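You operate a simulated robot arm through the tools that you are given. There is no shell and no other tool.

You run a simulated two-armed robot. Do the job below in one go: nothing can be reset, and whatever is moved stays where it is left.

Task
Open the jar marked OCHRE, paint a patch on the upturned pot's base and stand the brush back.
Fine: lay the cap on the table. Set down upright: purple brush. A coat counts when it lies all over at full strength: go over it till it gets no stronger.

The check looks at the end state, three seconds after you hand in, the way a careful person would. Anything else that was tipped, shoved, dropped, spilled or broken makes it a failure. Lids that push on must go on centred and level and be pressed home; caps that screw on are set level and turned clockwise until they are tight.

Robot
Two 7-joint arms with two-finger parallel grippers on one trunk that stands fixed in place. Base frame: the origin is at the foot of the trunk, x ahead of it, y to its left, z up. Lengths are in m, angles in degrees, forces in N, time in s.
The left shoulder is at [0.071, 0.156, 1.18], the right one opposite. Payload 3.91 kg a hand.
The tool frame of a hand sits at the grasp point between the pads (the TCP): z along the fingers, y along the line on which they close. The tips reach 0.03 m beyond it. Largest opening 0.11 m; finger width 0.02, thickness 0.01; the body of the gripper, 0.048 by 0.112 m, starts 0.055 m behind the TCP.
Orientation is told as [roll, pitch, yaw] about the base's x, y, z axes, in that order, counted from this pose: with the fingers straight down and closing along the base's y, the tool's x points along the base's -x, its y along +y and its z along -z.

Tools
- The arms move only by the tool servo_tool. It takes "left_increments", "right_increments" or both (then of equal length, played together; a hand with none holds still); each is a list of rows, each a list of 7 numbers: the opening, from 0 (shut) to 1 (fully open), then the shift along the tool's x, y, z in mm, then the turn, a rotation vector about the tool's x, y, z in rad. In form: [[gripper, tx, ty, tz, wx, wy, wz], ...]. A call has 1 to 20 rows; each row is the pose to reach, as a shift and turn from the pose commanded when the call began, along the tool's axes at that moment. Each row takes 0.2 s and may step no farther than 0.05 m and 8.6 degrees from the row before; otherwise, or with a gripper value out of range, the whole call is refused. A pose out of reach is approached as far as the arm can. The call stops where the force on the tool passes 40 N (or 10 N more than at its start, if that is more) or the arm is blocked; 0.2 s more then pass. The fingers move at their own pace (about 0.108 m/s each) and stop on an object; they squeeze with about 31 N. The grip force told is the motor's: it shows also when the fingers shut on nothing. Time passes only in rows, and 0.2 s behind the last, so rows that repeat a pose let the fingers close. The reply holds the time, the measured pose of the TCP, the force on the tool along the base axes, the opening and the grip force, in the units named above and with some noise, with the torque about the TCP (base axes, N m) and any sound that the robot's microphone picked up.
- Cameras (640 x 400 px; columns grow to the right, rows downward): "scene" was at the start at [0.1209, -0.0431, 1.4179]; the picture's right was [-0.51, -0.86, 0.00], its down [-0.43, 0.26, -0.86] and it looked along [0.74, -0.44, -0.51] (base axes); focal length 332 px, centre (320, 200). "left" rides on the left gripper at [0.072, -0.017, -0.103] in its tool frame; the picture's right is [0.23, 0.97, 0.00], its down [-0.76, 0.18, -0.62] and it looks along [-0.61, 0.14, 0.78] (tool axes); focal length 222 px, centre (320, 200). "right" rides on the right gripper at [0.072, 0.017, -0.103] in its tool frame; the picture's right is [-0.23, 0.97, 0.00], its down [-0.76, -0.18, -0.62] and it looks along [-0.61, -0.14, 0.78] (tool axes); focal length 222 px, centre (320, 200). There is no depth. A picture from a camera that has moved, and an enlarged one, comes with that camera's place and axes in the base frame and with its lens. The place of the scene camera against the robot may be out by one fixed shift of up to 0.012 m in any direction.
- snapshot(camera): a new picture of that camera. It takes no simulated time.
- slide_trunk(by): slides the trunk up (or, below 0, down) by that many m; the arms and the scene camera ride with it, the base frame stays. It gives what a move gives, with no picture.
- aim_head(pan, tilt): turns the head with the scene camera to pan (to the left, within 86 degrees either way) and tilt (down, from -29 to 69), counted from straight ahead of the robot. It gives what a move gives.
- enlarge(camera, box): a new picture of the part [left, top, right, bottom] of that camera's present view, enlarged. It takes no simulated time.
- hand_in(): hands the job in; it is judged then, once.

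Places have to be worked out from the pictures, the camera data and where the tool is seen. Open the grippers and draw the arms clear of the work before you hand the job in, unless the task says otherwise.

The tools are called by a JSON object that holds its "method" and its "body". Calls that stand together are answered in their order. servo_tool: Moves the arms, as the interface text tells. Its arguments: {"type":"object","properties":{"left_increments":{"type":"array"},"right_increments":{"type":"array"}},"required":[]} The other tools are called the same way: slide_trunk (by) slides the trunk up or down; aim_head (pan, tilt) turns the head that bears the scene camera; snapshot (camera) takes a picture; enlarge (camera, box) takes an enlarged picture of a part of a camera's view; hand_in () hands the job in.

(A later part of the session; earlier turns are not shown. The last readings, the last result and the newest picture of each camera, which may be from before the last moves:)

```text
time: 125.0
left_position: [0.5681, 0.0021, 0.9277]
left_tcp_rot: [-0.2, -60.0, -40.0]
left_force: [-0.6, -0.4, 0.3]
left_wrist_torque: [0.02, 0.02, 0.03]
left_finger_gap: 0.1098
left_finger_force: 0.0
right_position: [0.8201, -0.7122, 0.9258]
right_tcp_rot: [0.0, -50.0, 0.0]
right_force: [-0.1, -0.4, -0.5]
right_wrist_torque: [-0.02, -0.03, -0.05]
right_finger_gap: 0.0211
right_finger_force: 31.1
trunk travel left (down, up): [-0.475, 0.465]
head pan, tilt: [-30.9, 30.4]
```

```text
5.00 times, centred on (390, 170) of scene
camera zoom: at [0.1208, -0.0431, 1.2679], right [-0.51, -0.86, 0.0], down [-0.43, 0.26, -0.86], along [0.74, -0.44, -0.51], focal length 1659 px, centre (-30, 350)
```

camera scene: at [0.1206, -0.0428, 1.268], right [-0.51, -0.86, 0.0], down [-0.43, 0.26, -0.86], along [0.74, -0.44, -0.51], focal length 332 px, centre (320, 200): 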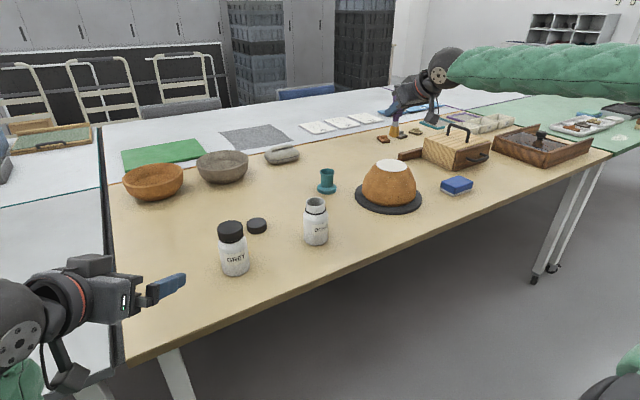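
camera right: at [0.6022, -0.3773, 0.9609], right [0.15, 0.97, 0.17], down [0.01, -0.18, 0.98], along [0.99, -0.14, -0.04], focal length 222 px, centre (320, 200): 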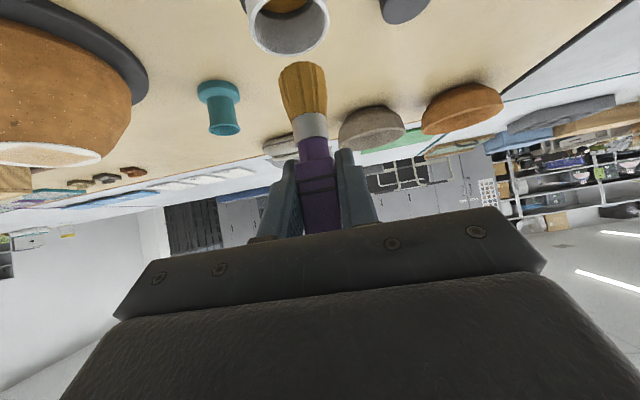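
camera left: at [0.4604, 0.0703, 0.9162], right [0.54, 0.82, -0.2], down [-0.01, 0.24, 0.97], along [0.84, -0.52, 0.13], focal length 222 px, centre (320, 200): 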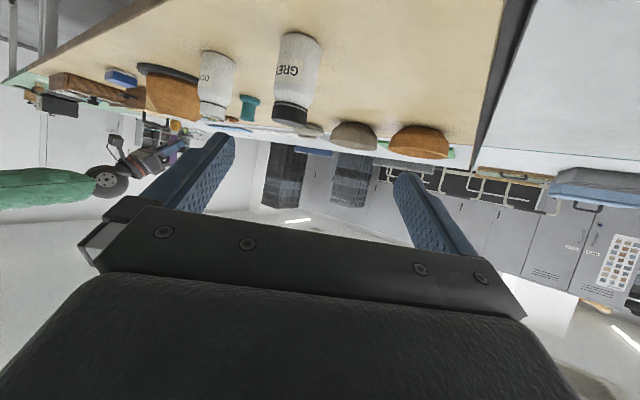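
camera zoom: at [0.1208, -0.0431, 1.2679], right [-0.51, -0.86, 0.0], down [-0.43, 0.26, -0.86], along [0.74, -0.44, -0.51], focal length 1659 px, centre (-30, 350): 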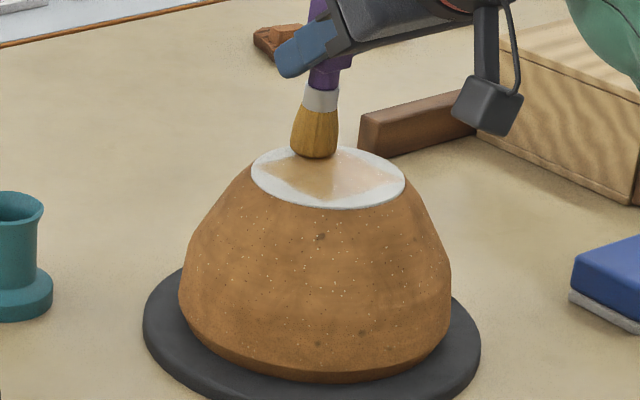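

Contact is just lost here, though the painted part is clearly stronger. I press 1.2 mm lower with slope correction and carry on the raster.

{"method": "servo_tool", "body": {"right_increments": [[0, 0.92, 0, 0.77, 0, 0, 0], [0, 10.68, 0, -10.62, 0, 0, 0], [0, 21.11, 0, -22.76, 0, 0, 0], [0, 30.87, 0, -34.15, 0, 0, 0], [0, 30.87, 11, -34.15, 0, 0, 0], [0, 21.11, 11, -22.76, 0, 0, 0], [0, 10.68, 11, -10.62, 0, 0, 0], [0, 0.92, 11, 0.77, 0, 0, 0], [0, 0.92, 22, 0.77, 0, 0, 0], [0, 10.68, 22, -10.62, 0, 0, 0], [0, 21.11, 22, -22.76, 0, 0, 0], [0, 30.87, 22, -34.15, 0, 0, 0], [0, 30.87, 33, -34.15, 0, 0, 0], [0, 21.11, 33, -22.76, 0, 0, 0], [0, 10.68, 33, -10.62, 0, 0, 0], [0, 0.92, 33, 0.77, 0, 0, 0], [0, 0.92, 19, 0.77, 0, 0, 0], [0, 0.92, 4, 0.77, 0, 0, 0], [0, 0.92, -11, 0.77, 0, 0, 0], [0, 10.68, -11, -10.62, 0, 0, 0]]}}

{"method": "enlarge", "body": {"camera": "right", "box": [200, 0, 400, 110]}}

{"method": "enlarge", "body": {"camera": "scene", "box": [350, 130, 430, 210]}}

```text
time: 129.2
left_position: [0.5669, 0.0019, 0.9275]
left_tcp_rot: [0.1, -59.8, -40.1]
left_force: [-0.7, 0.0, -0.2]
left_wrist_torque: [-0.02, -0.04, -0.04]
left_finger_gap: 0.1102
left_finger_force: 0.1
right_position: [0.8056, -0.7211, 0.927]
right_tcp_rot: [0.1, -50.1, 0.1]
right_force: [-2.8, -0.7, 6.4]
right_wrist_torque: [-0.04, 0.23, 0.0]
right_finger_gap: 0.0211
right_finger_force: 30.8
trunk travel left (down, up): [-0.475, 0.465]
head pan, tilt: [-30.9, 30.4]
```

```text
3.20 times, centred on (300, 55) of right
camera zoom: at [0.6808, -0.7047, 0.9369], right [0.15, 0.97, 0.17], down [0.01, -0.18, 0.98], along [0.99, -0.14, -0.04], focal length 711 px, centre (384, 664)
```

zoom: 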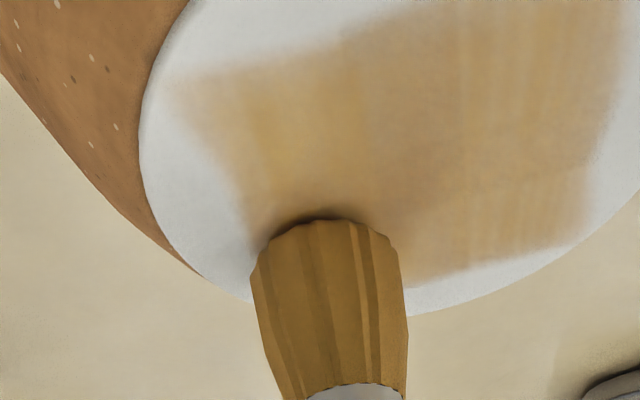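

```text
5.00 times, centred on (390, 170) of scene
camera zoom: at [0.12, -0.0429, 1.268], right [-0.51, -0.86, 0.0], down [-0.43, 0.26, -0.86], along [0.74, -0.44, -0.51], focal length 1659 px, centre (-30, 350)
```

zoom: 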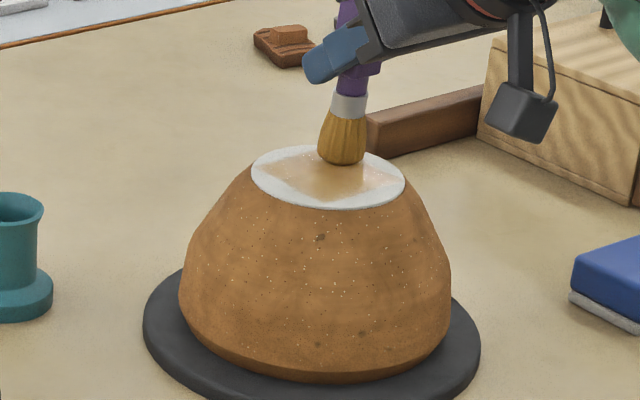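

Good: steady light contact, the brush no longer slips and the coat is deepening. I continue with y-lines across the whole patch.

{"method": "servo_tool", "body": {"right_increments": [[0, 10.41, 0, -12.15, 0, 0, 0], [0, 20.19, 0, -23.53, 0, 0, 0], [0, 20.19, 14, -23.53, 0, 0, 0], [0, 20.19, 30, -23.53, 0, 0, 0], [0, 20.19, 44, -23.53, 0, 0, 0], [0, 12.69, 44, -14.81, 0, 0, 0], [0, 12.69, 30, -14.81, 0, 0, 0], [0, 12.69, 14, -14.81, 0, 0, 0], [0, 12.69, 0, -14.81, 0, 0, 0], [0, 5.21, 0, -6.07, 0, 0, 0], [0, 5.21, 14, -6.07, 0, 0, 0], [0, 5.21, 30, -6.07, 0, 0, 0], [0, 5.21, 44, -6.07, 0, 0, 0], [0, -2.28, 44, 2.65, 0, 0, 0], [0, -2.28, 30, 2.65, 0, 0, 0], [0, -2.28, 14, 2.65, 0, 0, 0], [0, -2.28, 0, 2.65, 0, 0, 0], [0, -9.76, 0, 11.39, 0, 0, 0], [0, -9.76, 14, 11.39, 0, 0, 0], [0, -9.76, 30, 11.39, 0, 0, 0]]}}

{"method": "enlarge", "body": {"camera": "right", "box": [200, 0, 400, 110]}}

{"method": "enlarge", "body": {"camera": "scene", "box": [350, 130, 430, 210]}}

```text
time: 133.3
left_position: [0.5688, 0.0025, 0.9281]
left_tcp_rot: [-0.1, -59.9, -40.1]
left_force: [-1.3, 0.8, 0.0]
left_wrist_torque: [0.0, 0.01, -0.01]
left_finger_gap: 0.1101
left_finger_force: 0.0
right_position: [0.8214, -0.6956, 0.9265]
right_tcp_rot: [0.0, -50.0, -0.1]
right_force: [0.9, -2.3, 8.6]
right_wrist_torque: [-0.19, -0.07, -0.04]
right_finger_gap: 0.0213
right_finger_force: 31.0
trunk travel left (down, up): [-0.475, 0.465]
head pan, tilt: [-30.9, 30.4]
```

```text
3.20 times, centred on (300, 55) of right
camera zoom: at [0.6958, -0.6779, 0.9367], right [0.15, 0.97, 0.17], down [0.01, -0.18, 0.98], along [0.99, -0.14, -0.04], focal length 711 px, centre (384, 664)
```

zoom: 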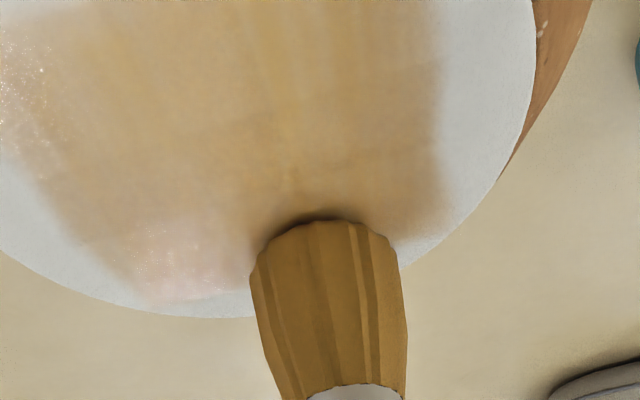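

```text
5.00 times, centred on (390, 170) of scene
camera zoom: at [0.1202, -0.0428, 1.268], right [-0.51, -0.86, 0.0], down [-0.43, 0.26, -0.86], along [0.74, -0.44, -0.51], focal length 1659 px, centre (-30, 350)
```

zoom: 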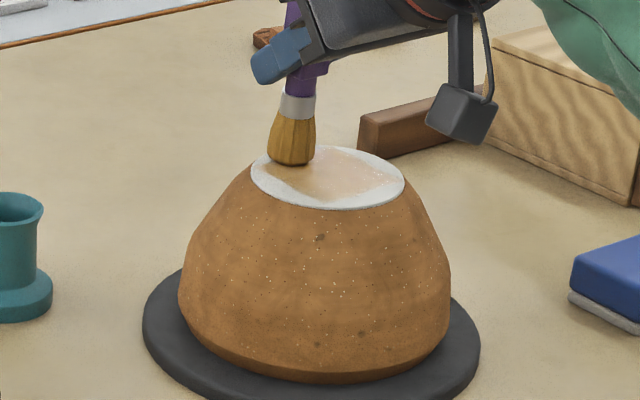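

The load and length stay steady. Another x-raster pass.

{"method": "servo_tool", "body": {"right_increments": [[0, 0, 14, 0, 0, 0, 0], [0, 9.76, 14, -11.39, 0, 0, 0], [0, 20.19, 14, -23.53, 0, 0, 0], [0, 29.95, 14, -34.92, 0, 0, 0], [0, 29.95, 3, -34.92, 0, 0, 0], [0, 20.19, 3, -23.53, 0, 0, 0], [0, 9.76, 3, -11.39, 0, 0, 0], [0, 0, 3, 0, 0, 0, 0], [0, 0, -8, 0, 0, 0, 0], [0, 9.76, -8, -11.39, 0, 0, 0], [0, 20.19, -8, -23.53, 0, 0, 0], [0, 29.95, -8, -34.92, 0, 0, 0], [0, 29.95, -19, -34.92, 0, 0, 0], [0, 20.19, -19, -23.53, 0, 0, 0], [0, 9.76, -19, -11.39, 0, 0, 0], [0, 0, -19, 0, 0, 0, 0], [0, 0, -30, 0, 0, 0, 0], [0, 9.76, -30, -11.39, 0, 0, 0], [0, 20.19, -30, -23.53, 0, 0, 0], [0, 29.95, -30, -34.92, 0, 0, 0]]}}

{"method": "enlarge", "body": {"camera": "right", "box": [200, 0, 400, 110]}}

{"method": "enlarge", "body": {"camera": "scene", "box": [350, 130, 430, 210]}}

```text
time: 137.6
left_position: [0.5668, 0.0007, 0.9265]
left_tcp_rot: [-0.1, -59.9, -40.0]
left_force: [-0.7, 0.3, -0.3]
left_wrist_torque: [0.0, -0.01, -0.01]
left_finger_gap: 0.1103
left_finger_force: 0.1
right_position: [0.7751, -0.7213, 0.9262]
right_tcp_rot: [0.1, -50.0, 0.0]
right_force: [-0.9, -0.2, 2.8]
right_wrist_torque: [0.01, 0.09, 0.01]
right_finger_gap: 0.0215
right_finger_force: 30.8
trunk travel left (down, up): [-0.475, 0.465]
head pan, tilt: [-30.9, 30.4]
```

```text
3.20 times, centred on (300, 55) of right
camera zoom: at [0.6507, -0.7063, 0.9369], right [0.15, 0.97, 0.17], down [0.01, -0.18, 0.98], along [0.99, -0.14, -0.04], focal length 711 px, centre (384, 664)
```

zoom: 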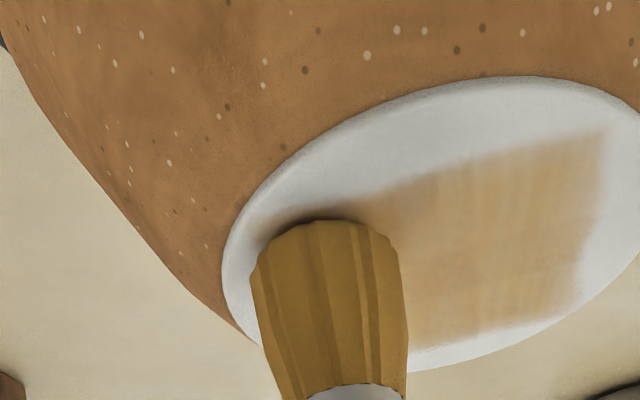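

```text
5.00 times, centred on (390, 170) of scene
camera zoom: at [0.1204, -0.043, 1.2679], right [-0.51, -0.86, 0.0], down [-0.43, 0.26, -0.86], along [0.74, -0.44, -0.51], focal length 1659 px, centre (-30, 350)
```

zoom: 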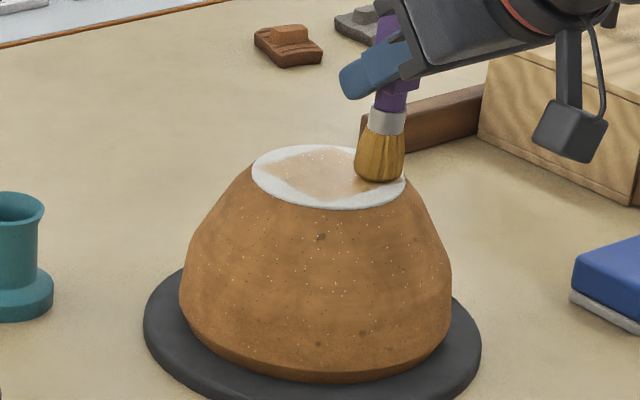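

The gain per pass has become small, so the tuft needs reloading. I do a full dip trip in one call: lift, over the jar, touch the paint, and lift out again.

{"method": "servo_tool", "body": {"right_increments": [[0, -29.11, 0, -24.43, 0, 0, 0], [0, -58.22, 0, -48.85, 0, 0, 0], [0, -54.24, 41, -53.59, 0, 0, 0], [0, -50.26, 82, -58.33, 0, 0, 0], [0, -46.28, 123, -63.07, 0, 0, 0], [0, -42.3, 164, -67.81, 0, 0, 0], [0, -38.32, 205, -72.55, 0, 0, 0], [0, -34.34, 246, -77.29, 0, 0, 0], [0, -30.36, 287, -82.03, 0, 0, 0], [0, -26.4, 328, -86.77, 0, 0, 0], [0, 1.18, 328, -63.63, 0, 0, 0], [0, 27.99, 328, -41.13, 0, 0, 0], [0, 45.61, 328, -26.35, 0, 0, 0], [0, 53.27, 328, -19.92, 0, 0, 0], [0, 55.95, 328, -17.67, 0, 0, 0], [0, 55.95, 328, -17.67, 0, 0, 0], [0, 47.14, 328, -25.06, 0, 0, 0], [0, 20.33, 328, -47.56, 0, 0, 0], [0, -6.48, 328, -70.06, 0, 0, 0], [0, -26.4, 328, -86.77, 0, 0, 0]]}}

{"method": "snapshot", "body": {"camera": "right"}}

{"method": "snapshot", "body": {"camera": "scene"}}

```text
time: 141.8
left_position: [0.5677, 0.0023, 0.9275]
left_tcp_rot: [-0.1, -59.9, -40.1]
left_force: [0.5, -0.2, 0.6]
left_wrist_torque: [-0.02, 0.01, 0.0]
left_finger_gap: 0.1099
left_finger_force: 0.1
right_position: [0.726, -0.396, 1.0017]
right_tcp_rot: [0.1, -49.9, 0.0]
right_force: [-0.3, 0.6, -0.5]
right_wrist_torque: [0.0, 0.02, -0.01]
right_finger_gap: 0.0214
right_finger_force: 31.2
trunk travel left (down, up): [-0.475, 0.465]
head pan, tilt: [-30.9, 30.4]
```

```text
taken
camera right: at [0.6016, -0.3789, 1.0123], right [0.15, 0.97, 0.17], down [0.01, -0.18, 0.98], along [0.99, -0.14, -0.04], focal length 222 px, centre (320, 200)
```

right: 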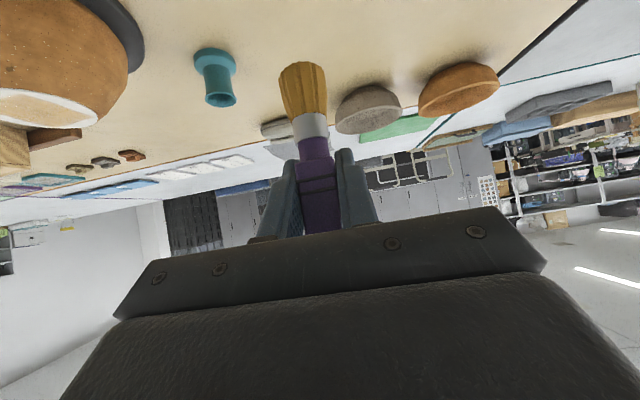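

```text
taken
camera scene: at [0.1207, -0.0429, 1.2679], right [-0.51, -0.86, 0.0], down [-0.43, 0.26, -0.86], along [0.74, -0.44, -0.51], focal length 332 px, centre (320, 200)
```

scene: 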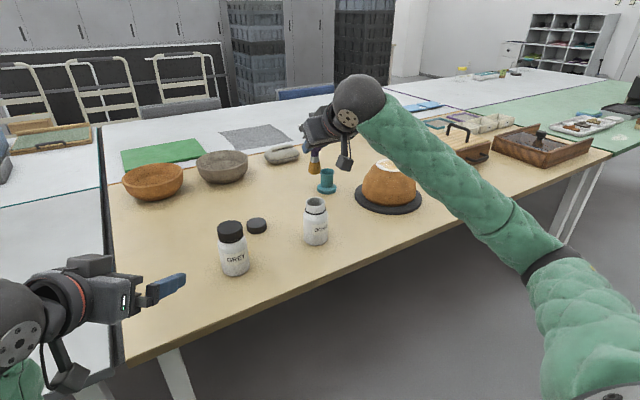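

The tuft is bright and loaded again. I return to the patch and begin a y-raster from its near-right corner.

{"method": "servo_tool", "body": {"right_increments": [[0, -3.98, -41, 4.74, 0, 0, 0], [0, -7.96, -82, 9.48, 0, 0, 0], [0, -11.94, -123, 14.22, 0, 0, 0], [0, -15.92, -164, 18.96, 0, 0, 0], [0, -19.9, -205, 23.7, 0, 0, 0], [0, -23.88, -246, 28.44, 0, 0, 0], [0, -27.86, -287, 33.18, 0, 0, 0], [0, -31.82, -328, 37.92, 0, 0, 0], [0, -5.01, -328, 60.42, 0, 0, 0], [0, 17.97, -328, 79.7, 0, 0, 0], [0, 24.86, -328, 85.49, 0, 0, 0], [0, 26.78, -328, 87.09, 0, 0, 0], [0, 26.78, -314, 87.09, 0, 0, 0], [0, 26.78, -298, 87.09, 0, 0, 0], [0, 26.78, -284, 87.09, 0, 0, 0], [0, 19.31, -284, 95.84, 0, 0, 0], [0, 19.31, -298, 95.84, 0, 0, 0], [0, 19.31, -314, 95.84, 0, 0, 0], [0, 19.31, -328, 95.84, 0, 0, 0], [0, 11.81, -328, 104.55, 0, 0, 0]]}}

{"method": "enlarge", "body": {"camera": "right", "box": [200, 0, 400, 110]}}

{"method": "enlarge", "body": {"camera": "scene", "box": [350, 130, 430, 210]}}

```text
time: 145.9
left_position: [0.5672, 0.0015, 0.9291]
left_tcp_rot: [-0.1, -60.0, -40.0]
left_force: [-0.8, 0.5, -0.9]
left_wrist_torque: [-0.05, -0.02, -0.03]
left_finger_gap: 0.11
left_finger_force: 0.0
right_position: [0.7989, -0.7221, 0.9256]
right_tcp_rot: [-0.2, -50.1, 0.1]
right_force: [-8.6, -0.9, 20.7]
right_wrist_torque: [-0.19, 0.65, -0.03]
right_finger_gap: 0.0215
right_finger_force: 31.1
trunk travel left (down, up): [-0.475, 0.465]
head pan, tilt: [-30.9, 30.4]
```

```text
3.20 times, centred on (300, 55) of right
camera zoom: at [0.6728, -0.7063, 0.9363], right [0.15, 0.97, 0.17], down [0.01, -0.18, 0.98], along [0.99, -0.14, -0.04], focal length 711 px, centre (384, 664)
```

zoom: 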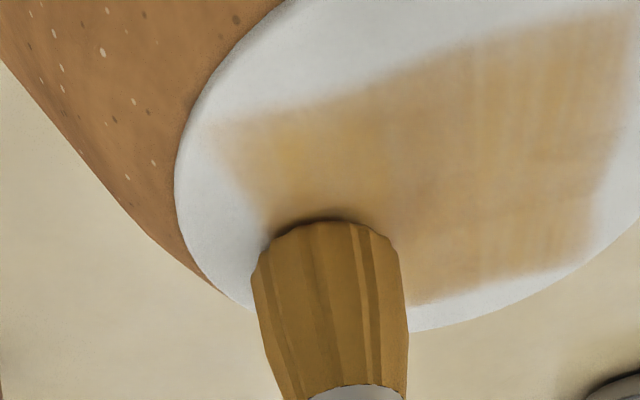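

```text
5.00 times, centred on (390, 170) of scene
camera zoom: at [0.1187, -0.0417, 1.2683], right [-0.52, -0.86, 0.0], down [-0.43, 0.26, -0.86], along [0.74, -0.45, -0.5], focal length 1659 px, centre (-30, 350)
```

zoom: 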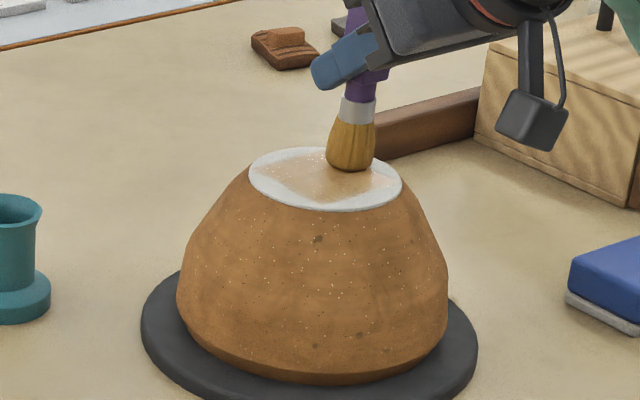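

The near part is clearly richer; 20 N is a little high, so I ease 0.7 mm and continue over the rest.

{"method": "servo_tool", "body": {"right_increments": [[0, -0.54, 14, -0.45, 0, 0, 0], [0, -0.54, 30, -0.45, 0, 0, 0], [0, -0.54, 44, -0.45, 0, 0, 0], [0, -8.02, 44, 8.28, 0, 0, 0], [0, -8.02, 30, 8.28, 0, 0, 0], [0, -8.02, 14, 8.28, 0, 0, 0], [0, -8.02, 0, 8.28, 0, 0, 0], [0, -15.51, 0, 17.01, 0, 0, 0], [0, -15.51, 14, 17.01, 0, 0, 0], [0, -15.51, 30, 17.01, 0, 0, 0], [0, -15.51, 44, 17.01, 0, 0, 0], [0, -5.75, 44, 5.62, 0, 0, 0], [0, 4.67, 44, -6.52, 0, 0, 0], [0, 14.44, 44, -17.91, 0, 0, 0], [0, 14.44, 33, -17.91, 0, 0, 0], [0, 4.67, 33, -6.52, 0, 0, 0], [0, -5.75, 33, 5.62, 0, 0, 0], [0, -15.51, 33, 17.01, 0, 0, 0], [0, -15.51, 22, 17.01, 0, 0, 0], [0, -5.75, 22, 5.62, 0, 0, 0]]}}

{"method": "enlarge", "body": {"camera": "right", "box": [200, 0, 400, 110]}}

{"method": "enlarge", "body": {"camera": "scene", "box": [350, 130, 430, 210]}}

```text
time: 150.2
left_position: [0.567, 0.0012, 0.9289]
left_tcp_rot: [-0.1, -59.9, -39.9]
left_force: [0.2, 0.1, 0.4]
left_wrist_torque: [0.02, -0.05, -0.02]
left_finger_gap: 0.1102
left_finger_force: 0.1
right_position: [0.8084, -0.7015, 0.9271]
right_tcp_rot: [0.0, -49.9, 0.0]
right_force: [0.4, 0.3, 0.3]
right_wrist_torque: [0.03, 0.0, -0.02]
right_finger_gap: 0.0213
right_finger_force: 31.0
trunk travel left (down, up): [-0.475, 0.465]
head pan, tilt: [-30.9, 30.4]
```

```text
3.20 times, centred on (300, 55) of right
camera zoom: at [0.6832, -0.6852, 0.9376], right [0.15, 0.97, 0.17], down [0.01, -0.18, 0.98], along [0.99, -0.14, -0.04], focal length 711 px, centre (384, 664)
```

zoom: 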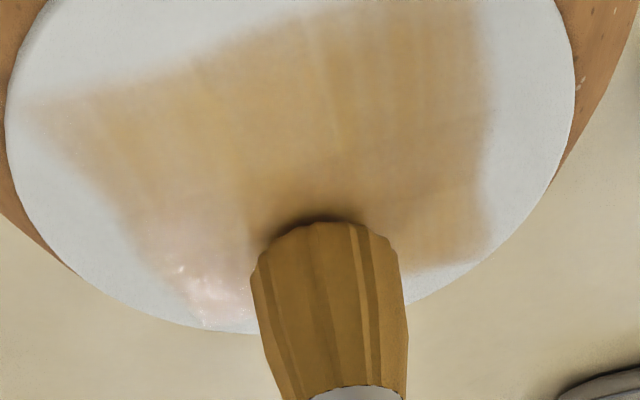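

```text
5.00 times, centred on (390, 170) of scene
camera zoom: at [0.1205, -0.0429, 1.268], right [-0.51, -0.86, 0.0], down [-0.43, 0.26, -0.86], along [0.74, -0.44, -0.51], focal length 1659 px, centre (-30, 350)
```

zoom: 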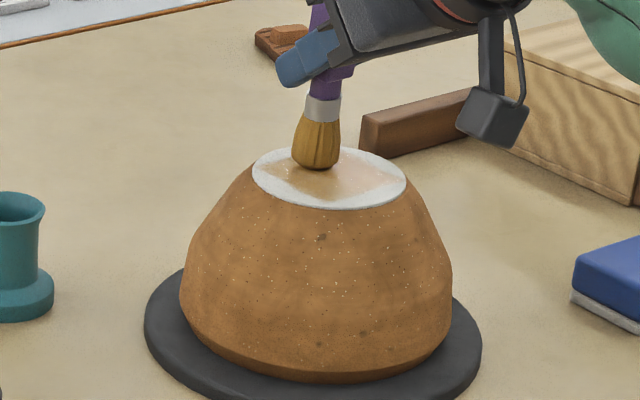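

Easing lost the contact again; about 0.4 mm lower is right. I set that and raster once more across all lines.

{"method": "servo_tool", "body": {"right_increments": [[0, 0.31, 0, 0.26, 0, 0, 0], [0, 10.73, 0, -11.88, 0, 0, 0], [0, 20.5, 0, -23.27, 0, 0, 0], [0, 20.5, -11, -23.27, 0, 0, 0], [0, 10.73, -11, -11.88, 0, 0, 0], [0, 0.31, -11, 0.26, 0, 0, 0], [0, -9.45, -11, 11.65, 0, 0, 0], [0, -9.45, -22, 11.65, 0, 0, 0], [0, 0.31, -22, 0.26, 0, 0, 0], [0, 10.73, -22, -11.88, 0, 0, 0], [0, 20.5, -22, -23.27, 0, 0, 0], [0, 20.5, -8, -23.27, 0, 0, 0], [0, 20.5, 8, -23.27, 0, 0, 0], [0, 20.5, 22, -23.27, 0, 0, 0], [0, 10.73, 22, -11.88, 0, 0, 0], [0, 0.31, 22, 0.26, 0, 0, 0], [0, -9.45, 22, 11.65, 0, 0, 0], [0, -9.45, 11, 11.65, 0, 0, 0], [0, 0.31, 11, 0.26, 0, 0, 0], [0, 10.73, 11, -11.88, 0, 0, 0]]}}

{"method": "enlarge", "body": {"camera": "right", "box": [200, 0, 400, 110]}}

{"method": "enlarge", "body": {"camera": "scene", "box": [350, 130, 430, 210]}}

```text
time: 154.3
left_position: [0.5678, 0.0012, 0.9275]
left_tcp_rot: [-0.2, -59.9, -40.0]
left_force: [-0.2, -1.2, -0.4]
left_wrist_torque: [0.01, 0.0, 0.04]
left_finger_gap: 0.11
left_finger_force: 0.1
right_position: [0.7906, -0.6907, 0.9251]
right_tcp_rot: [0.1, -50.0, 0.0]
right_force: [-1.9, 0.5, 3.9]
right_wrist_torque: [-0.01, 0.09, 0.03]
right_finger_gap: 0.0212
right_finger_force: 31.4
trunk travel left (down, up): [-0.475, 0.465]
head pan, tilt: [-30.9, 30.4]
```

```text
3.20 times, centred on (300, 55) of right
camera zoom: at [0.6658, -0.6744, 0.9367], right [0.15, 0.97, 0.17], down [0.01, -0.18, 0.98], along [0.99, -0.14, -0.04], focal length 711 px, centre (384, 664)
```

zoom: 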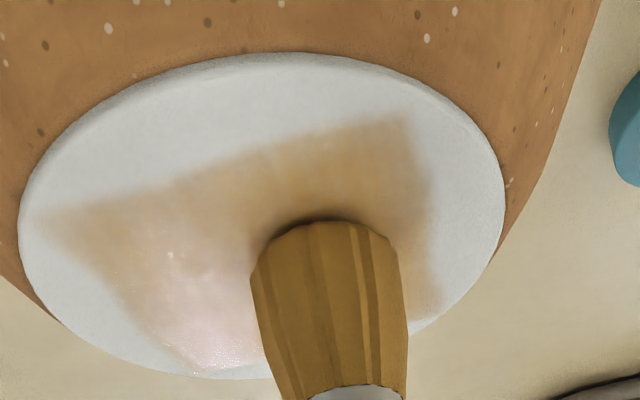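

```text
5.00 times, centred on (390, 170) of scene
camera zoom: at [0.1204, -0.0431, 1.2679], right [-0.51, -0.86, 0.0], down [-0.43, 0.26, -0.86], along [0.74, -0.44, -0.51], focal length 1659 px, centre (-30, 350)
```

zoom: 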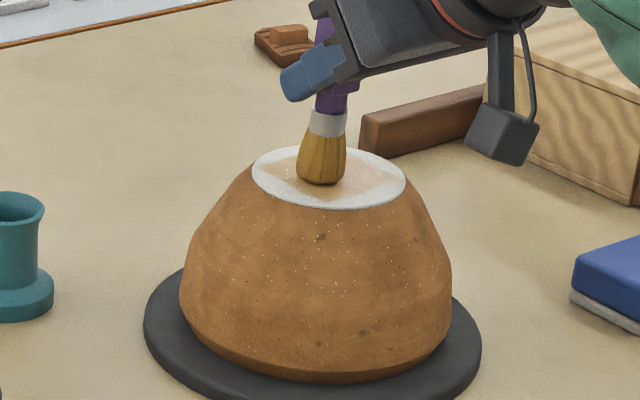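

Contact is light and steady. I lift and draw back to the same viewpoint as before to compare the patch's strength.

{"method": "servo_tool", "body": {"right_increments": [[0, -23, 0, -19.3, 0, 0, 0], [0, -15, -5, -48, 0, 0, 0], [0, -8, -11, -75, 0, 0, 0], [0, -4.3, -11, -89, 0, 0, 0], [0, -4.3, -11, -89, 0, 0, 0]]}}

{"method": "enlarge", "body": {"camera": "scene", "box": [350, 140, 430, 220]}}

{"method": "enlarge", "body": {"camera": "right", "box": [200, 0, 420, 130]}}

```text
time: 155.6
left_position: [0.5683, 0.0008, 0.9269]
left_tcp_rot: [-0.2, -60.0, -40.0]
left_force: [0.1, 0.1, 0.4]
left_wrist_torque: [0.02, 0.0, -0.02]
left_finger_gap: 0.11
left_finger_force: 0.0
right_position: [0.7234, -0.7008, 0.9853]
right_tcp_rot: [0.1, -50.1, 0.0]
right_force: [-0.4, 0.9, -0.9]
right_wrist_torque: [-0.02, -0.02, -0.01]
right_finger_gap: 0.0212
right_finger_force: 30.6
trunk travel left (down, up): [-0.475, 0.465]
head pan, tilt: [-30.9, 30.4]
```

```text
5.00 times, centred on (390, 180) of scene
camera zoom: at [0.1207, -0.0432, 1.2679], right [-0.51, -0.86, 0.0], down [-0.43, 0.26, -0.86], along [0.74, -0.44, -0.51], focal length 1659 px, centre (-30, 300)
```

zoom: 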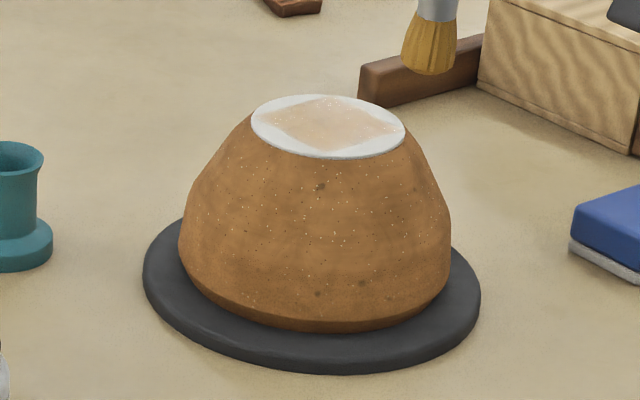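

```text
2.91 times, centred on (310, 65) of right
camera zoom: at [0.599, -0.6851, 0.9966], right [0.15, 0.97, 0.17], down [0.01, -0.18, 0.98], along [0.99, -0.14, -0.04], focal length 646 px, centre (349, 593)
```

zoom: 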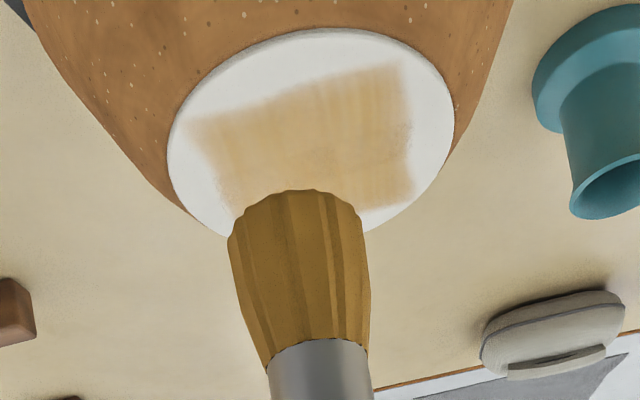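

The patch looks somewhat stronger than before. I enlarge it strongly to judge colour and evenness.

{"method": "enlarge", "body": {"camera": "right", "box": [255, 10, 355, 75]}}

{"method": "enlarge", "body": {"camera": "scene", "box": [378, 155, 406, 175]}}

```text
6.15 times, centred on (305, 42) of right
camera zoom: at [0.599, -0.6851, 0.9966], right [0.15, 0.97, 0.17], down [0.01, -0.18, 0.98], along [0.99, -0.14, -0.04], focal length 1367 px, centre (412, 1169)
```

zoom: 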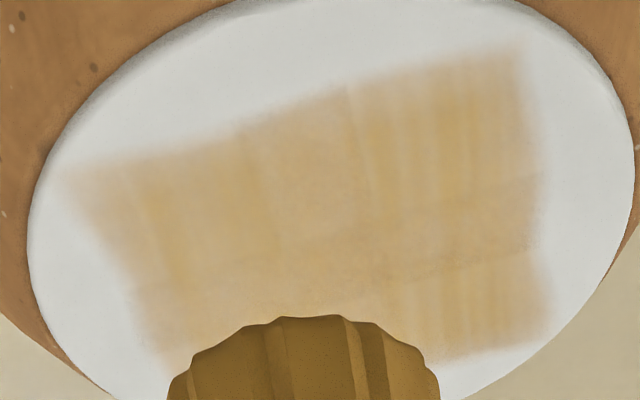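

```text
16.00 times, centred on (392, 165) of scene
camera zoom: at [0.1207, -0.0432, 1.2679], right [-0.51, -0.86, 0.0], down [-0.43, 0.26, -0.86], along [0.74, -0.44, -0.51], focal length 5310 px, centre (-832, 760)
```

zoom: 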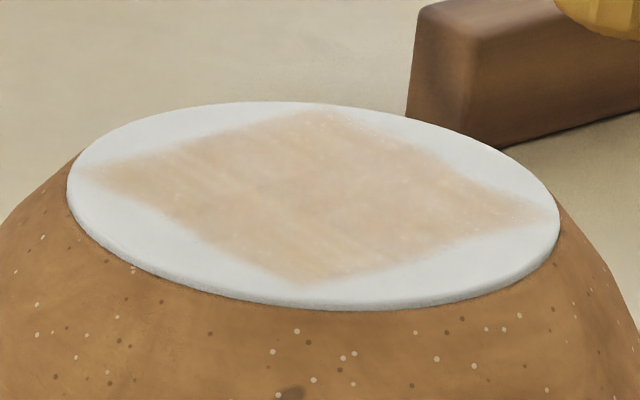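

The patch shows several soft tiles at roughly 40% strength. To learn whether dwelling helps, I press at the patch centre and hold for 2 s.

{"method": "servo_tool", "body": {"right_increments": [[0, -10.39, 0, 43.5, 0, 0, 0], [0, -12.71, 0, 85.15, 0, 0, 0], [0, -3.52, 0, 92.86, 0, 0, 0], [0, -0.84, 0, 95.11, 0, 0, 0], [0, -0.84, 0, 95.11, 0, 0, 0], [0, -0.84, 0, 95.11, 0, 0, 0], [0, -0.84, 0, 95.11, 0, 0, 0], [0, -0.84, 0, 95.11, 0, 0, 0], [0, -0.84, 0, 95.11, 0, 0, 0], [0, -0.84, 0, 95.11, 0, 0, 0], [0, -0.84, 0, 95.11, 0, 0, 0], [0, -0.84, 0, 95.11, 0, 0, 0], [0, -0.84, 0, 95.11, 0, 0, 0], [0, -0.84, 0, 95.11, 0, 0, 0]]}}

{"method": "enlarge", "body": {"camera": "right", "box": [200, 0, 400, 110]}}

```text
time: 158.6
left_position: [0.5685, 0.0005, 0.9289]
left_tcp_rot: [0.1, -59.9, -40.0]
left_force: [-0.9, 0.5, -0.3]
left_wrist_torque: [0.01, 0.0, -0.02]
left_finger_gap: 0.1097
left_finger_force: 0.0
right_position: [0.7995, -0.7005, 0.9261]
right_tcp_rot: [-0.1, -50.0, 0.0]
right_force: [0.0, 0.1, 1.9]
right_wrist_torque: [0.0, 0.02, 0.04]
right_finger_gap: 0.0214
right_finger_force: 31.0
trunk travel left (down, up): [-0.475, 0.465]
head pan, tilt: [-30.9, 30.4]
```

```text
3.20 times, centred on (300, 55) of right
camera zoom: at [0.6746, -0.6852, 0.9368], right [0.15, 0.97, 0.17], down [0.01, -0.18, 0.98], along [0.99, -0.14, -0.04], focal length 711 px, centre (384, 664)
```

zoom: 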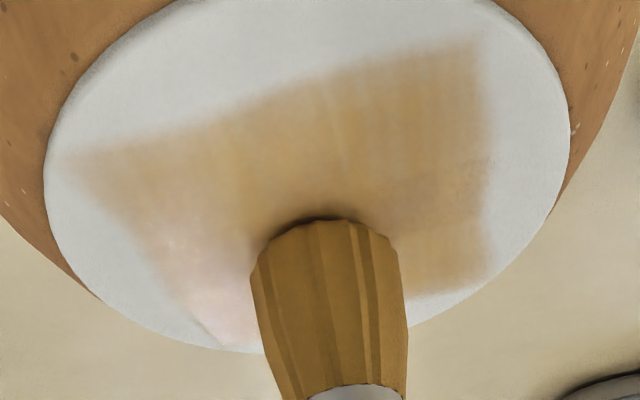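

Barely touching (2 N). I step back to the same viewpoint to see whether the centre changed.

{"method": "servo_tool", "body": {"right_increments": [[0, -2.7, 0, -2.3, 0, 0, 0], [0, -11.9, 0, -10, 0, 0, 0], [0, -9, 0, -50, 0, 0, 0], [0, 0.84, 0, -95.11, 0, 0, 0], [0, 0.84, 0, -95.11, 0, 0, 0]]}}

{"method": "enlarge", "body": {"camera": "right", "box": [255, 10, 355, 75]}}

{"method": "enlarge", "body": {"camera": "scene", "box": [378, 155, 406, 175]}}

```text
time: 159.8
left_position: [0.5682, 0.0018, 0.927]
left_tcp_rot: [0.0, -60.0, -40.0]
left_force: [0.6, 0.3, 0.0]
left_wrist_torque: [0.0, -0.02, 0.01]
left_finger_gap: 0.1103
left_finger_force: 0.0
right_position: [0.7263, -0.6995, 0.9873]
right_tcp_rot: [0.1, -50.0, -0.1]
right_force: [0.2, -0.9, -0.8]
right_wrist_torque: [-0.01, 0.01, 0.02]
right_finger_gap: 0.0212
right_finger_force: 30.9
trunk travel left (down, up): [-0.475, 0.465]
head pan, tilt: [-30.9, 30.4]
```

```text
6.15 times, centred on (305, 42) of right
camera zoom: at [0.6009, -0.6838, 0.9977], right [0.15, 0.97, 0.17], down [0.01, -0.18, 0.98], along [0.99, -0.14, -0.04], focal length 1367 px, centre (412, 1169)
```

zoom: 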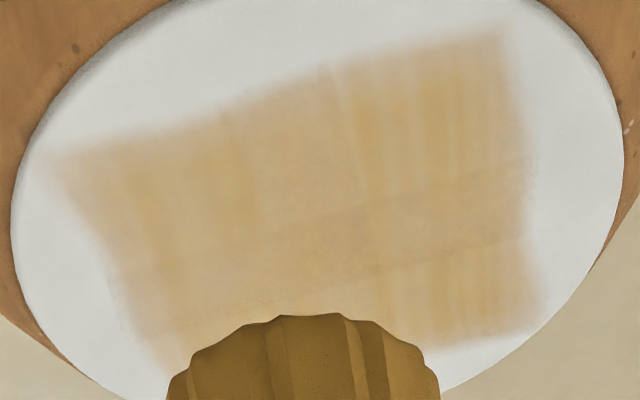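

```text
16.00 times, centred on (392, 165) of scene
camera zoom: at [0.121, -0.0431, 1.2679], right [-0.51, -0.86, 0.0], down [-0.43, 0.26, -0.86], along [0.74, -0.44, -0.51], focal length 5310 px, centre (-832, 760)
```

zoom: 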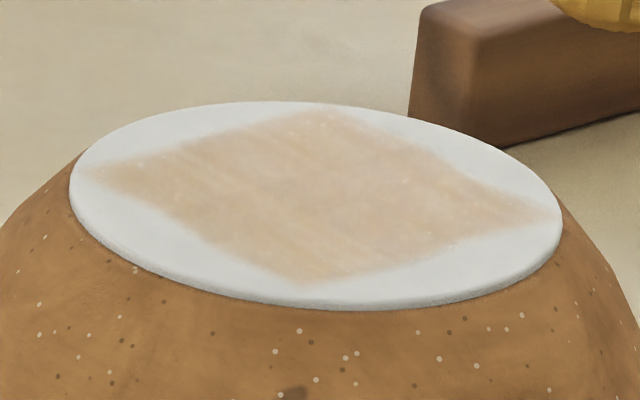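

Dwelling at light touch changed little. To test whether the coat can still get stronger, I reload the brush and will then overpaint only one half firmly.

{"method": "servo_tool", "body": {"right_increments": [[0, -11.5, 0, -9.6, 0, 0, 0], [0, -11.57, 38.3, -9.51, 0, 0, 0], [0, -11.64, 76.5, -9.42, 0, 0, 0], [0, -11.71, 114.8, -9.33, 0, 0, 0], [0, -11.78, 153, -9.24, 0, 0, 0], [0, -11.85, 191.3, -9.15, 0, 0, 0], [0, -11.92, 229.5, -9.06, 0, 0, 0], [0, -12, 267.8, -9, 0, 0, 0], [0, -12.07, 306, -8.95, 0, 0, 0], [0, 18.57, 306, 16.76, 0, 0, 0], [0, 45.38, 306, 39.26, 0, 0, 0], [0, 60.7, 306, 52.11, 0, 0, 0], [0, 67.59, 306, 57.9, 0, 0, 0], [0, 69.89, 306, 59.83, 0, 0, 0], [0, 69.89, 306, 59.83, 0, 0, 0], [0, 69.89, 306, 59.83, 0, 0, 0], [0, 60.7, 306, 52.11, 0, 0, 0], [0, 33.89, 306, 29.62, 0, 0, 0], [0, 3.25, 306, 3.9, 0, 0, 0], [0, -12.07, 306, -8.95, 0, 0, 0]]}}

{"method": "snapshot", "body": {"camera": "right"}}

```text
time: 163.9
left_position: [0.5694, 0.0016, 0.928]
left_tcp_rot: [-0.1, -59.9, -40.1]
left_force: [0.2, 0.6, 0.2]
left_wrist_torque: [0.02, 0.0, -0.02]
left_finger_gap: 0.1097
left_finger_force: 0.0
right_position: [0.7251, -0.3925, 1.0008]
right_tcp_rot: [0.2, -49.9, -0.1]
right_force: [0.0, -0.3, -0.8]
right_wrist_torque: [0.0, -0.04, 0.02]
right_finger_gap: 0.0213
right_finger_force: 31.1
trunk travel left (down, up): [-0.475, 0.465]
head pan, tilt: [-30.9, 30.4]
```

```text
taken
camera right: at [0.5998, -0.3766, 1.0121], right [0.15, 0.97, 0.17], down [0.01, -0.18, 0.98], along [0.99, -0.14, -0.04], focal length 222 px, centre (320, 200)
```

right: 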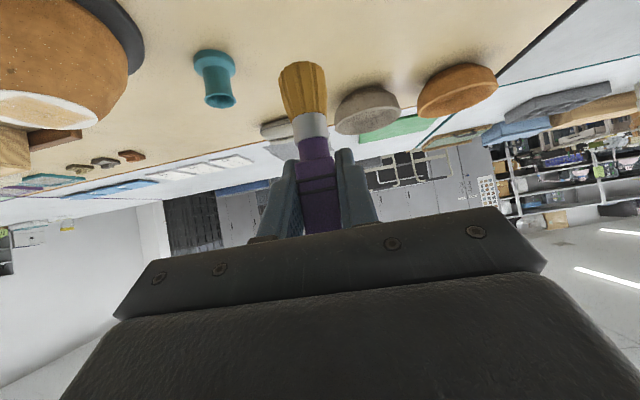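

Loaded again. I paint firmly and slowly over only the +y half of the patch for comparison.

{"method": "servo_tool", "body": {"right_increments": [[0, -4.55, -40.86, 5.42, 0, 0, 0], [0, -9.09, -81.7, 10.83, 0, 0, 0], [0, -13.64, -122.6, 16.25, 0, 0, 0], [0, -18.18, -163.4, 21.67, 0, 0, 0], [0, -22.73, -204.3, 27.09, 0, 0, 0], [0, -27.27, -245.1, 32.5, 0, 0, 0], [0, -31.82, -286, 37.92, 0, 0, 0], [0, -5.01, -286, 60.42, 0, 0, 0], [0, 17.97, -286, 79.7, 0, 0, 0], [0, 24.86, -286, 85.49, 0, 0, 0], [0, 26.55, -286, 86.9, 0, 0, 0], [0, 21.33, -286, 92.97, 0, 0, 0], [0, 16.14, -286, 99.04, 0, 0, 0], [0, 10.92, -286, 105.11, 0, 0, 0], [0, 5.71, -286, 111.19, 0, 0, 0], [0, 0.5, -286, 117.26, 0, 0, 0], [0, -3.4, -286, 121.81, 0, 0, 0], [0, -3.4, -298, 121.81, 0, 0, 0], [0, 5.71, -298, 111.19, 0, 0, 0], [0, 16.14, -298, 99.04, 0, 0, 0]]}}

{"method": "enlarge", "body": {"camera": "right", "box": [200, 0, 400, 110]}}

{"method": "enlarge", "body": {"camera": "scene", "box": [378, 155, 406, 175]}}

```text
time: 168.2
left_position: [0.5669, 0.0013, 0.9274]
left_tcp_rot: [-0.1, -59.9, -40.1]
left_force: [-0.5, -0.5, -0.4]
left_wrist_torque: [-0.01, -0.02, 0.02]
left_finger_gap: 0.11
left_finger_force: 0.0
right_position: [0.792, -0.691, 0.9254]
right_tcp_rot: [0.1, -50.0, 0.0]
right_force: [-0.8, -0.7, 9.5]
right_wrist_torque: [-0.08, 0.09, 0.01]
right_finger_gap: 0.0214
right_finger_force: 31.2
trunk travel left (down, up): [-0.475, 0.465]
head pan, tilt: [-30.9, 30.4]
```

```text
3.20 times, centred on (300, 55) of right
camera zoom: at [0.6655, -0.6754, 0.9371], right [0.15, 0.97, 0.17], down [0.01, -0.18, 0.98], along [0.99, -0.14, -0.04], focal length 711 px, centre (384, 664)
```

zoom: 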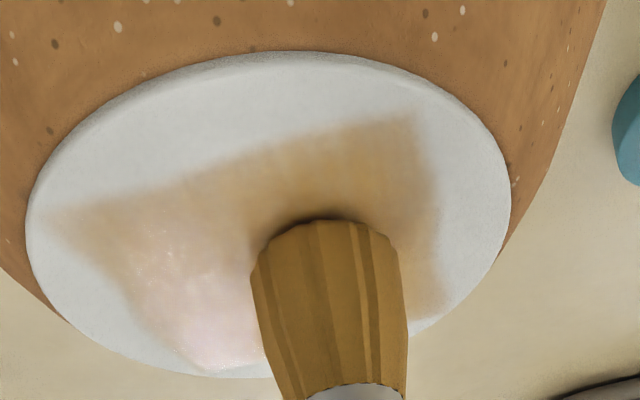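

```text
16.00 times, centred on (392, 165) of scene
camera zoom: at [0.1201, -0.0428, 1.2679], right [-0.51, -0.86, 0.0], down [-0.43, 0.26, -0.86], along [0.74, -0.44, -0.51], focal length 5310 px, centre (-832, 760)
```

zoom: 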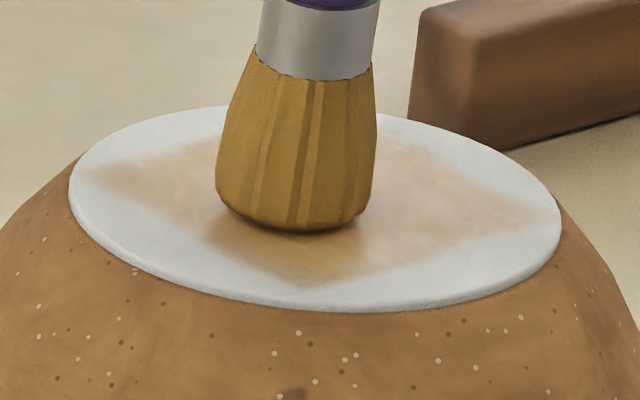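

The brushed half looks richer near the tuft. I step back to compare both halves clearly.

{"method": "servo_tool", "body": {"right_increments": [[0, -2.7, 0, -2.3, 0, 0, 0], [0, -16, 0, -16, 0, 0, 0], [0, -10, -4, -52, 0, 0, 0], [0, -4.05, -8, -90.07, 0, 0, 0], [0, -4.05, -8, -90.07, 0, 0, 0]]}}

{"method": "enlarge", "body": {"camera": "right", "box": [255, 10, 355, 75]}}

{"method": "enlarge", "body": {"camera": "scene", "box": [378, 155, 406, 175]}}

```text
time: 169.3
left_position: [0.5679, 0.0012, 0.9272]
left_tcp_rot: [0.0, -59.9, -40.1]
left_force: [0.0, 0.3, -0.3]
left_wrist_torque: [0.01, 0.0, -0.01]
left_finger_gap: 0.1101
left_finger_force: 0.0
right_position: [0.7228, -0.6999, 0.9852]
right_tcp_rot: [0.0, -50.0, 0.0]
right_force: [0.8, -0.1, 0.3]
right_wrist_torque: [0.01, 0.0, -0.02]
right_finger_gap: 0.0211
right_finger_force: 30.7
trunk travel left (down, up): [-0.475, 0.465]
head pan, tilt: [-30.9, 30.4]
```

```text
6.15 times, centred on (305, 42) of right
camera zoom: at [0.5982, -0.6843, 0.9969], right [0.15, 0.97, 0.17], down [0.01, -0.18, 0.98], along [0.99, -0.14, -0.04], focal length 1367 px, centre (412, 1169)
```

zoom: 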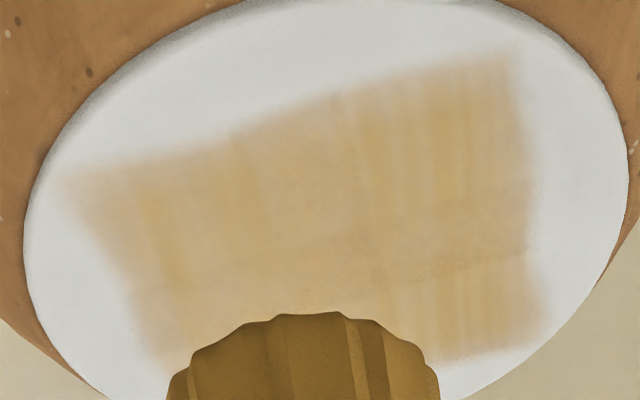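

```text
16.00 times, centred on (392, 165) of scene
camera zoom: at [0.121, -0.0432, 1.2679], right [-0.51, -0.86, 0.0], down [-0.43, 0.26, -0.86], along [0.74, -0.44, -0.51], focal length 5310 px, centre (-832, 760)
```

zoom: 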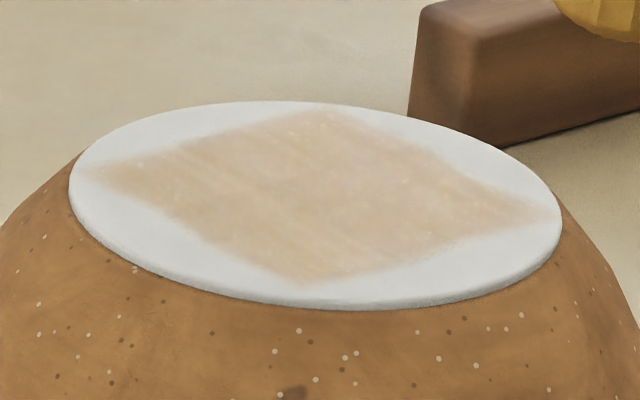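

The difference is slight. As a sharper test I concentrate many firm small strokes with this load on just the centre of the patch.

{"method": "servo_tool", "body": {"right_increments": [[0, -10.39, 0, 43.5, 0, 0, 0], [0, -8.88, 0, 88.36, 0, 0, 0], [0, -0.38, 0, 95.5, 0, 0, 0], [0, -5.52, 0, 101.63, 0, 0, 0], [0, -5.52, 8, 101.63, 0, 0, 0], [0, -0.38, 8, 95.5, 0, 0, 0], [0, 4.76, 8, 89.37, 0, 0, 0], [0, 4.76, 0, 89.37, 0, 0, 0], [0, 4.76, -8, 89.37, 0, 0, 0], [0, -0.38, -8, 95.5, 0, 0, 0], [0, -5.52, -8, 101.63, 0, 0, 0], [0, -5.52, 0, 101.63, 0, 0, 0], [0, -0.38, 0, 95.5, 0, 0, 0], [0, 4.76, 0, 89.37, 0, 0, 0], [0, 4.76, 8, 89.37, 0, 0, 0], [0, -0.38, 8, 95.5, 0, 0, 0], [0, -5.52, 8, 101.63, 0, 0, 0], [0, -5.52, -8, 101.63, 0, 0, 0], [0, -0.38, -8, 95.5, 0, 0, 0], [0, 4.76, -8, 89.37, 0, 0, 0]]}}

{"method": "enlarge", "body": {"camera": "right", "box": [200, 0, 400, 110]}}

```text
time: 173.6
left_position: [0.5674, 0.0026, 0.9275]
left_tcp_rot: [-0.1, -59.8, -40.0]
left_force: [0.4, -0.4, 0.1]
left_wrist_torque: [0.0, -0.02, -0.01]
left_finger_gap: 0.1102
left_finger_force: 0.1
right_position: [0.7921, -0.7071, 0.926]
right_tcp_rot: [0.0, -50.1, 0.0]
right_force: [3.1, -0.5, 11.1]
right_wrist_torque: [-0.09, -0.23, -0.02]
right_finger_gap: 0.0215
right_finger_force: 31.1
trunk travel left (down, up): [-0.475, 0.465]
head pan, tilt: [-30.9, 30.4]
```

```text
3.20 times, centred on (300, 55) of right
camera zoom: at [0.6665, -0.6911, 0.9368], right [0.15, 0.97, 0.17], down [0.01, -0.18, 0.98], along [0.99, -0.14, -0.04], focal length 711 px, centre (384, 664)
```

zoom: 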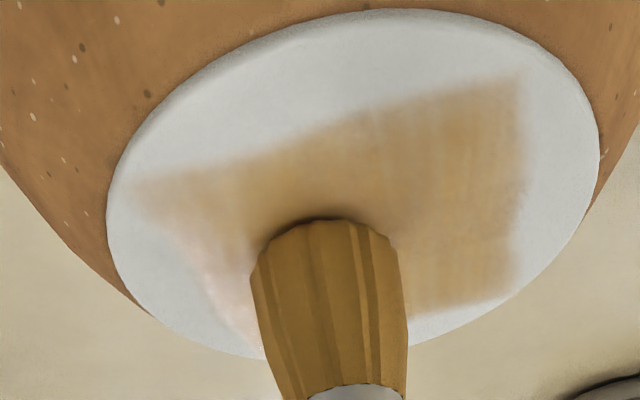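

Contact is good at 11 N. I step back and compare the centre with the surroundings.

{"method": "servo_tool", "body": {"right_increments": [[0, -2.7, 0, -2.3, 0, 0, 0], [0, -16, 0, -16, 0, 0, 0], [0, -10, 4, -52, 0, 0, 0], [0, -4.76, 8, -89.37, 0, 0, 0], [0, -4.76, 8, -89.37, 0, 0, 0]]}}

{"method": "enlarge", "body": {"camera": "right", "box": [255, 10, 355, 75]}}

{"method": "enlarge", "body": {"camera": "scene", "box": [378, 155, 406, 175]}}

```text
time: 174.8
left_position: [0.5689, 0.0016, 0.9275]
left_tcp_rot: [-0.1, -59.9, -40.1]
left_force: [-0.1, 0.7, 0.2]
left_wrist_torque: [0.01, 0.03, 0.02]
left_finger_gap: 0.1099
left_finger_force: 0.1
right_position: [0.7272, -0.6981, 0.9863]
right_tcp_rot: [0.1, -50.0, -0.1]
right_force: [-0.1, -0.5, 0.1]
right_wrist_torque: [-0.02, 0.01, 0.02]
right_finger_gap: 0.0215
right_finger_force: 31.1
trunk travel left (down, up): [-0.475, 0.465]
head pan, tilt: [-30.9, 30.4]
```

```text
6.15 times, centred on (305, 42) of right
camera zoom: at [0.6017, -0.6819, 0.9967], right [0.15, 0.97, 0.17], down [0.01, -0.18, 0.98], along [0.99, -0.14, -0.04], focal length 1367 px, centre (412, 1169)
```

zoom: 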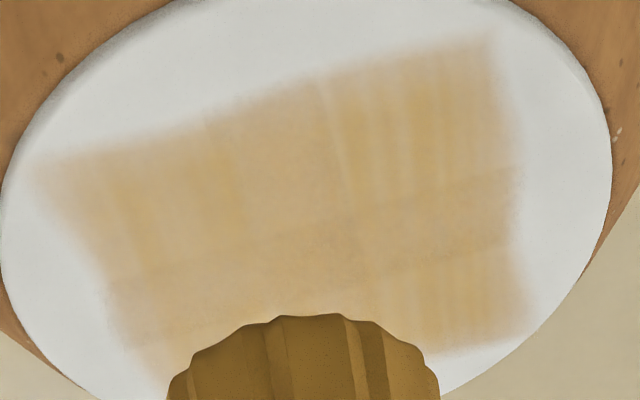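

```text
16.00 times, centred on (392, 165) of scene
camera zoom: at [0.121, -0.0433, 1.2679], right [-0.51, -0.86, 0.0], down [-0.43, 0.26, -0.86], along [0.74, -0.44, -0.51], focal length 5310 px, centre (-832, 760)
```

zoom: 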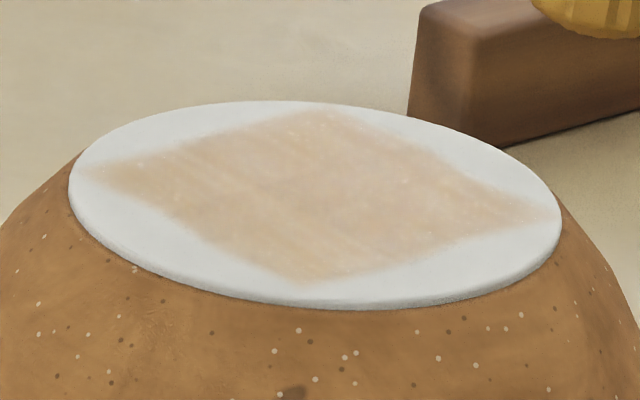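

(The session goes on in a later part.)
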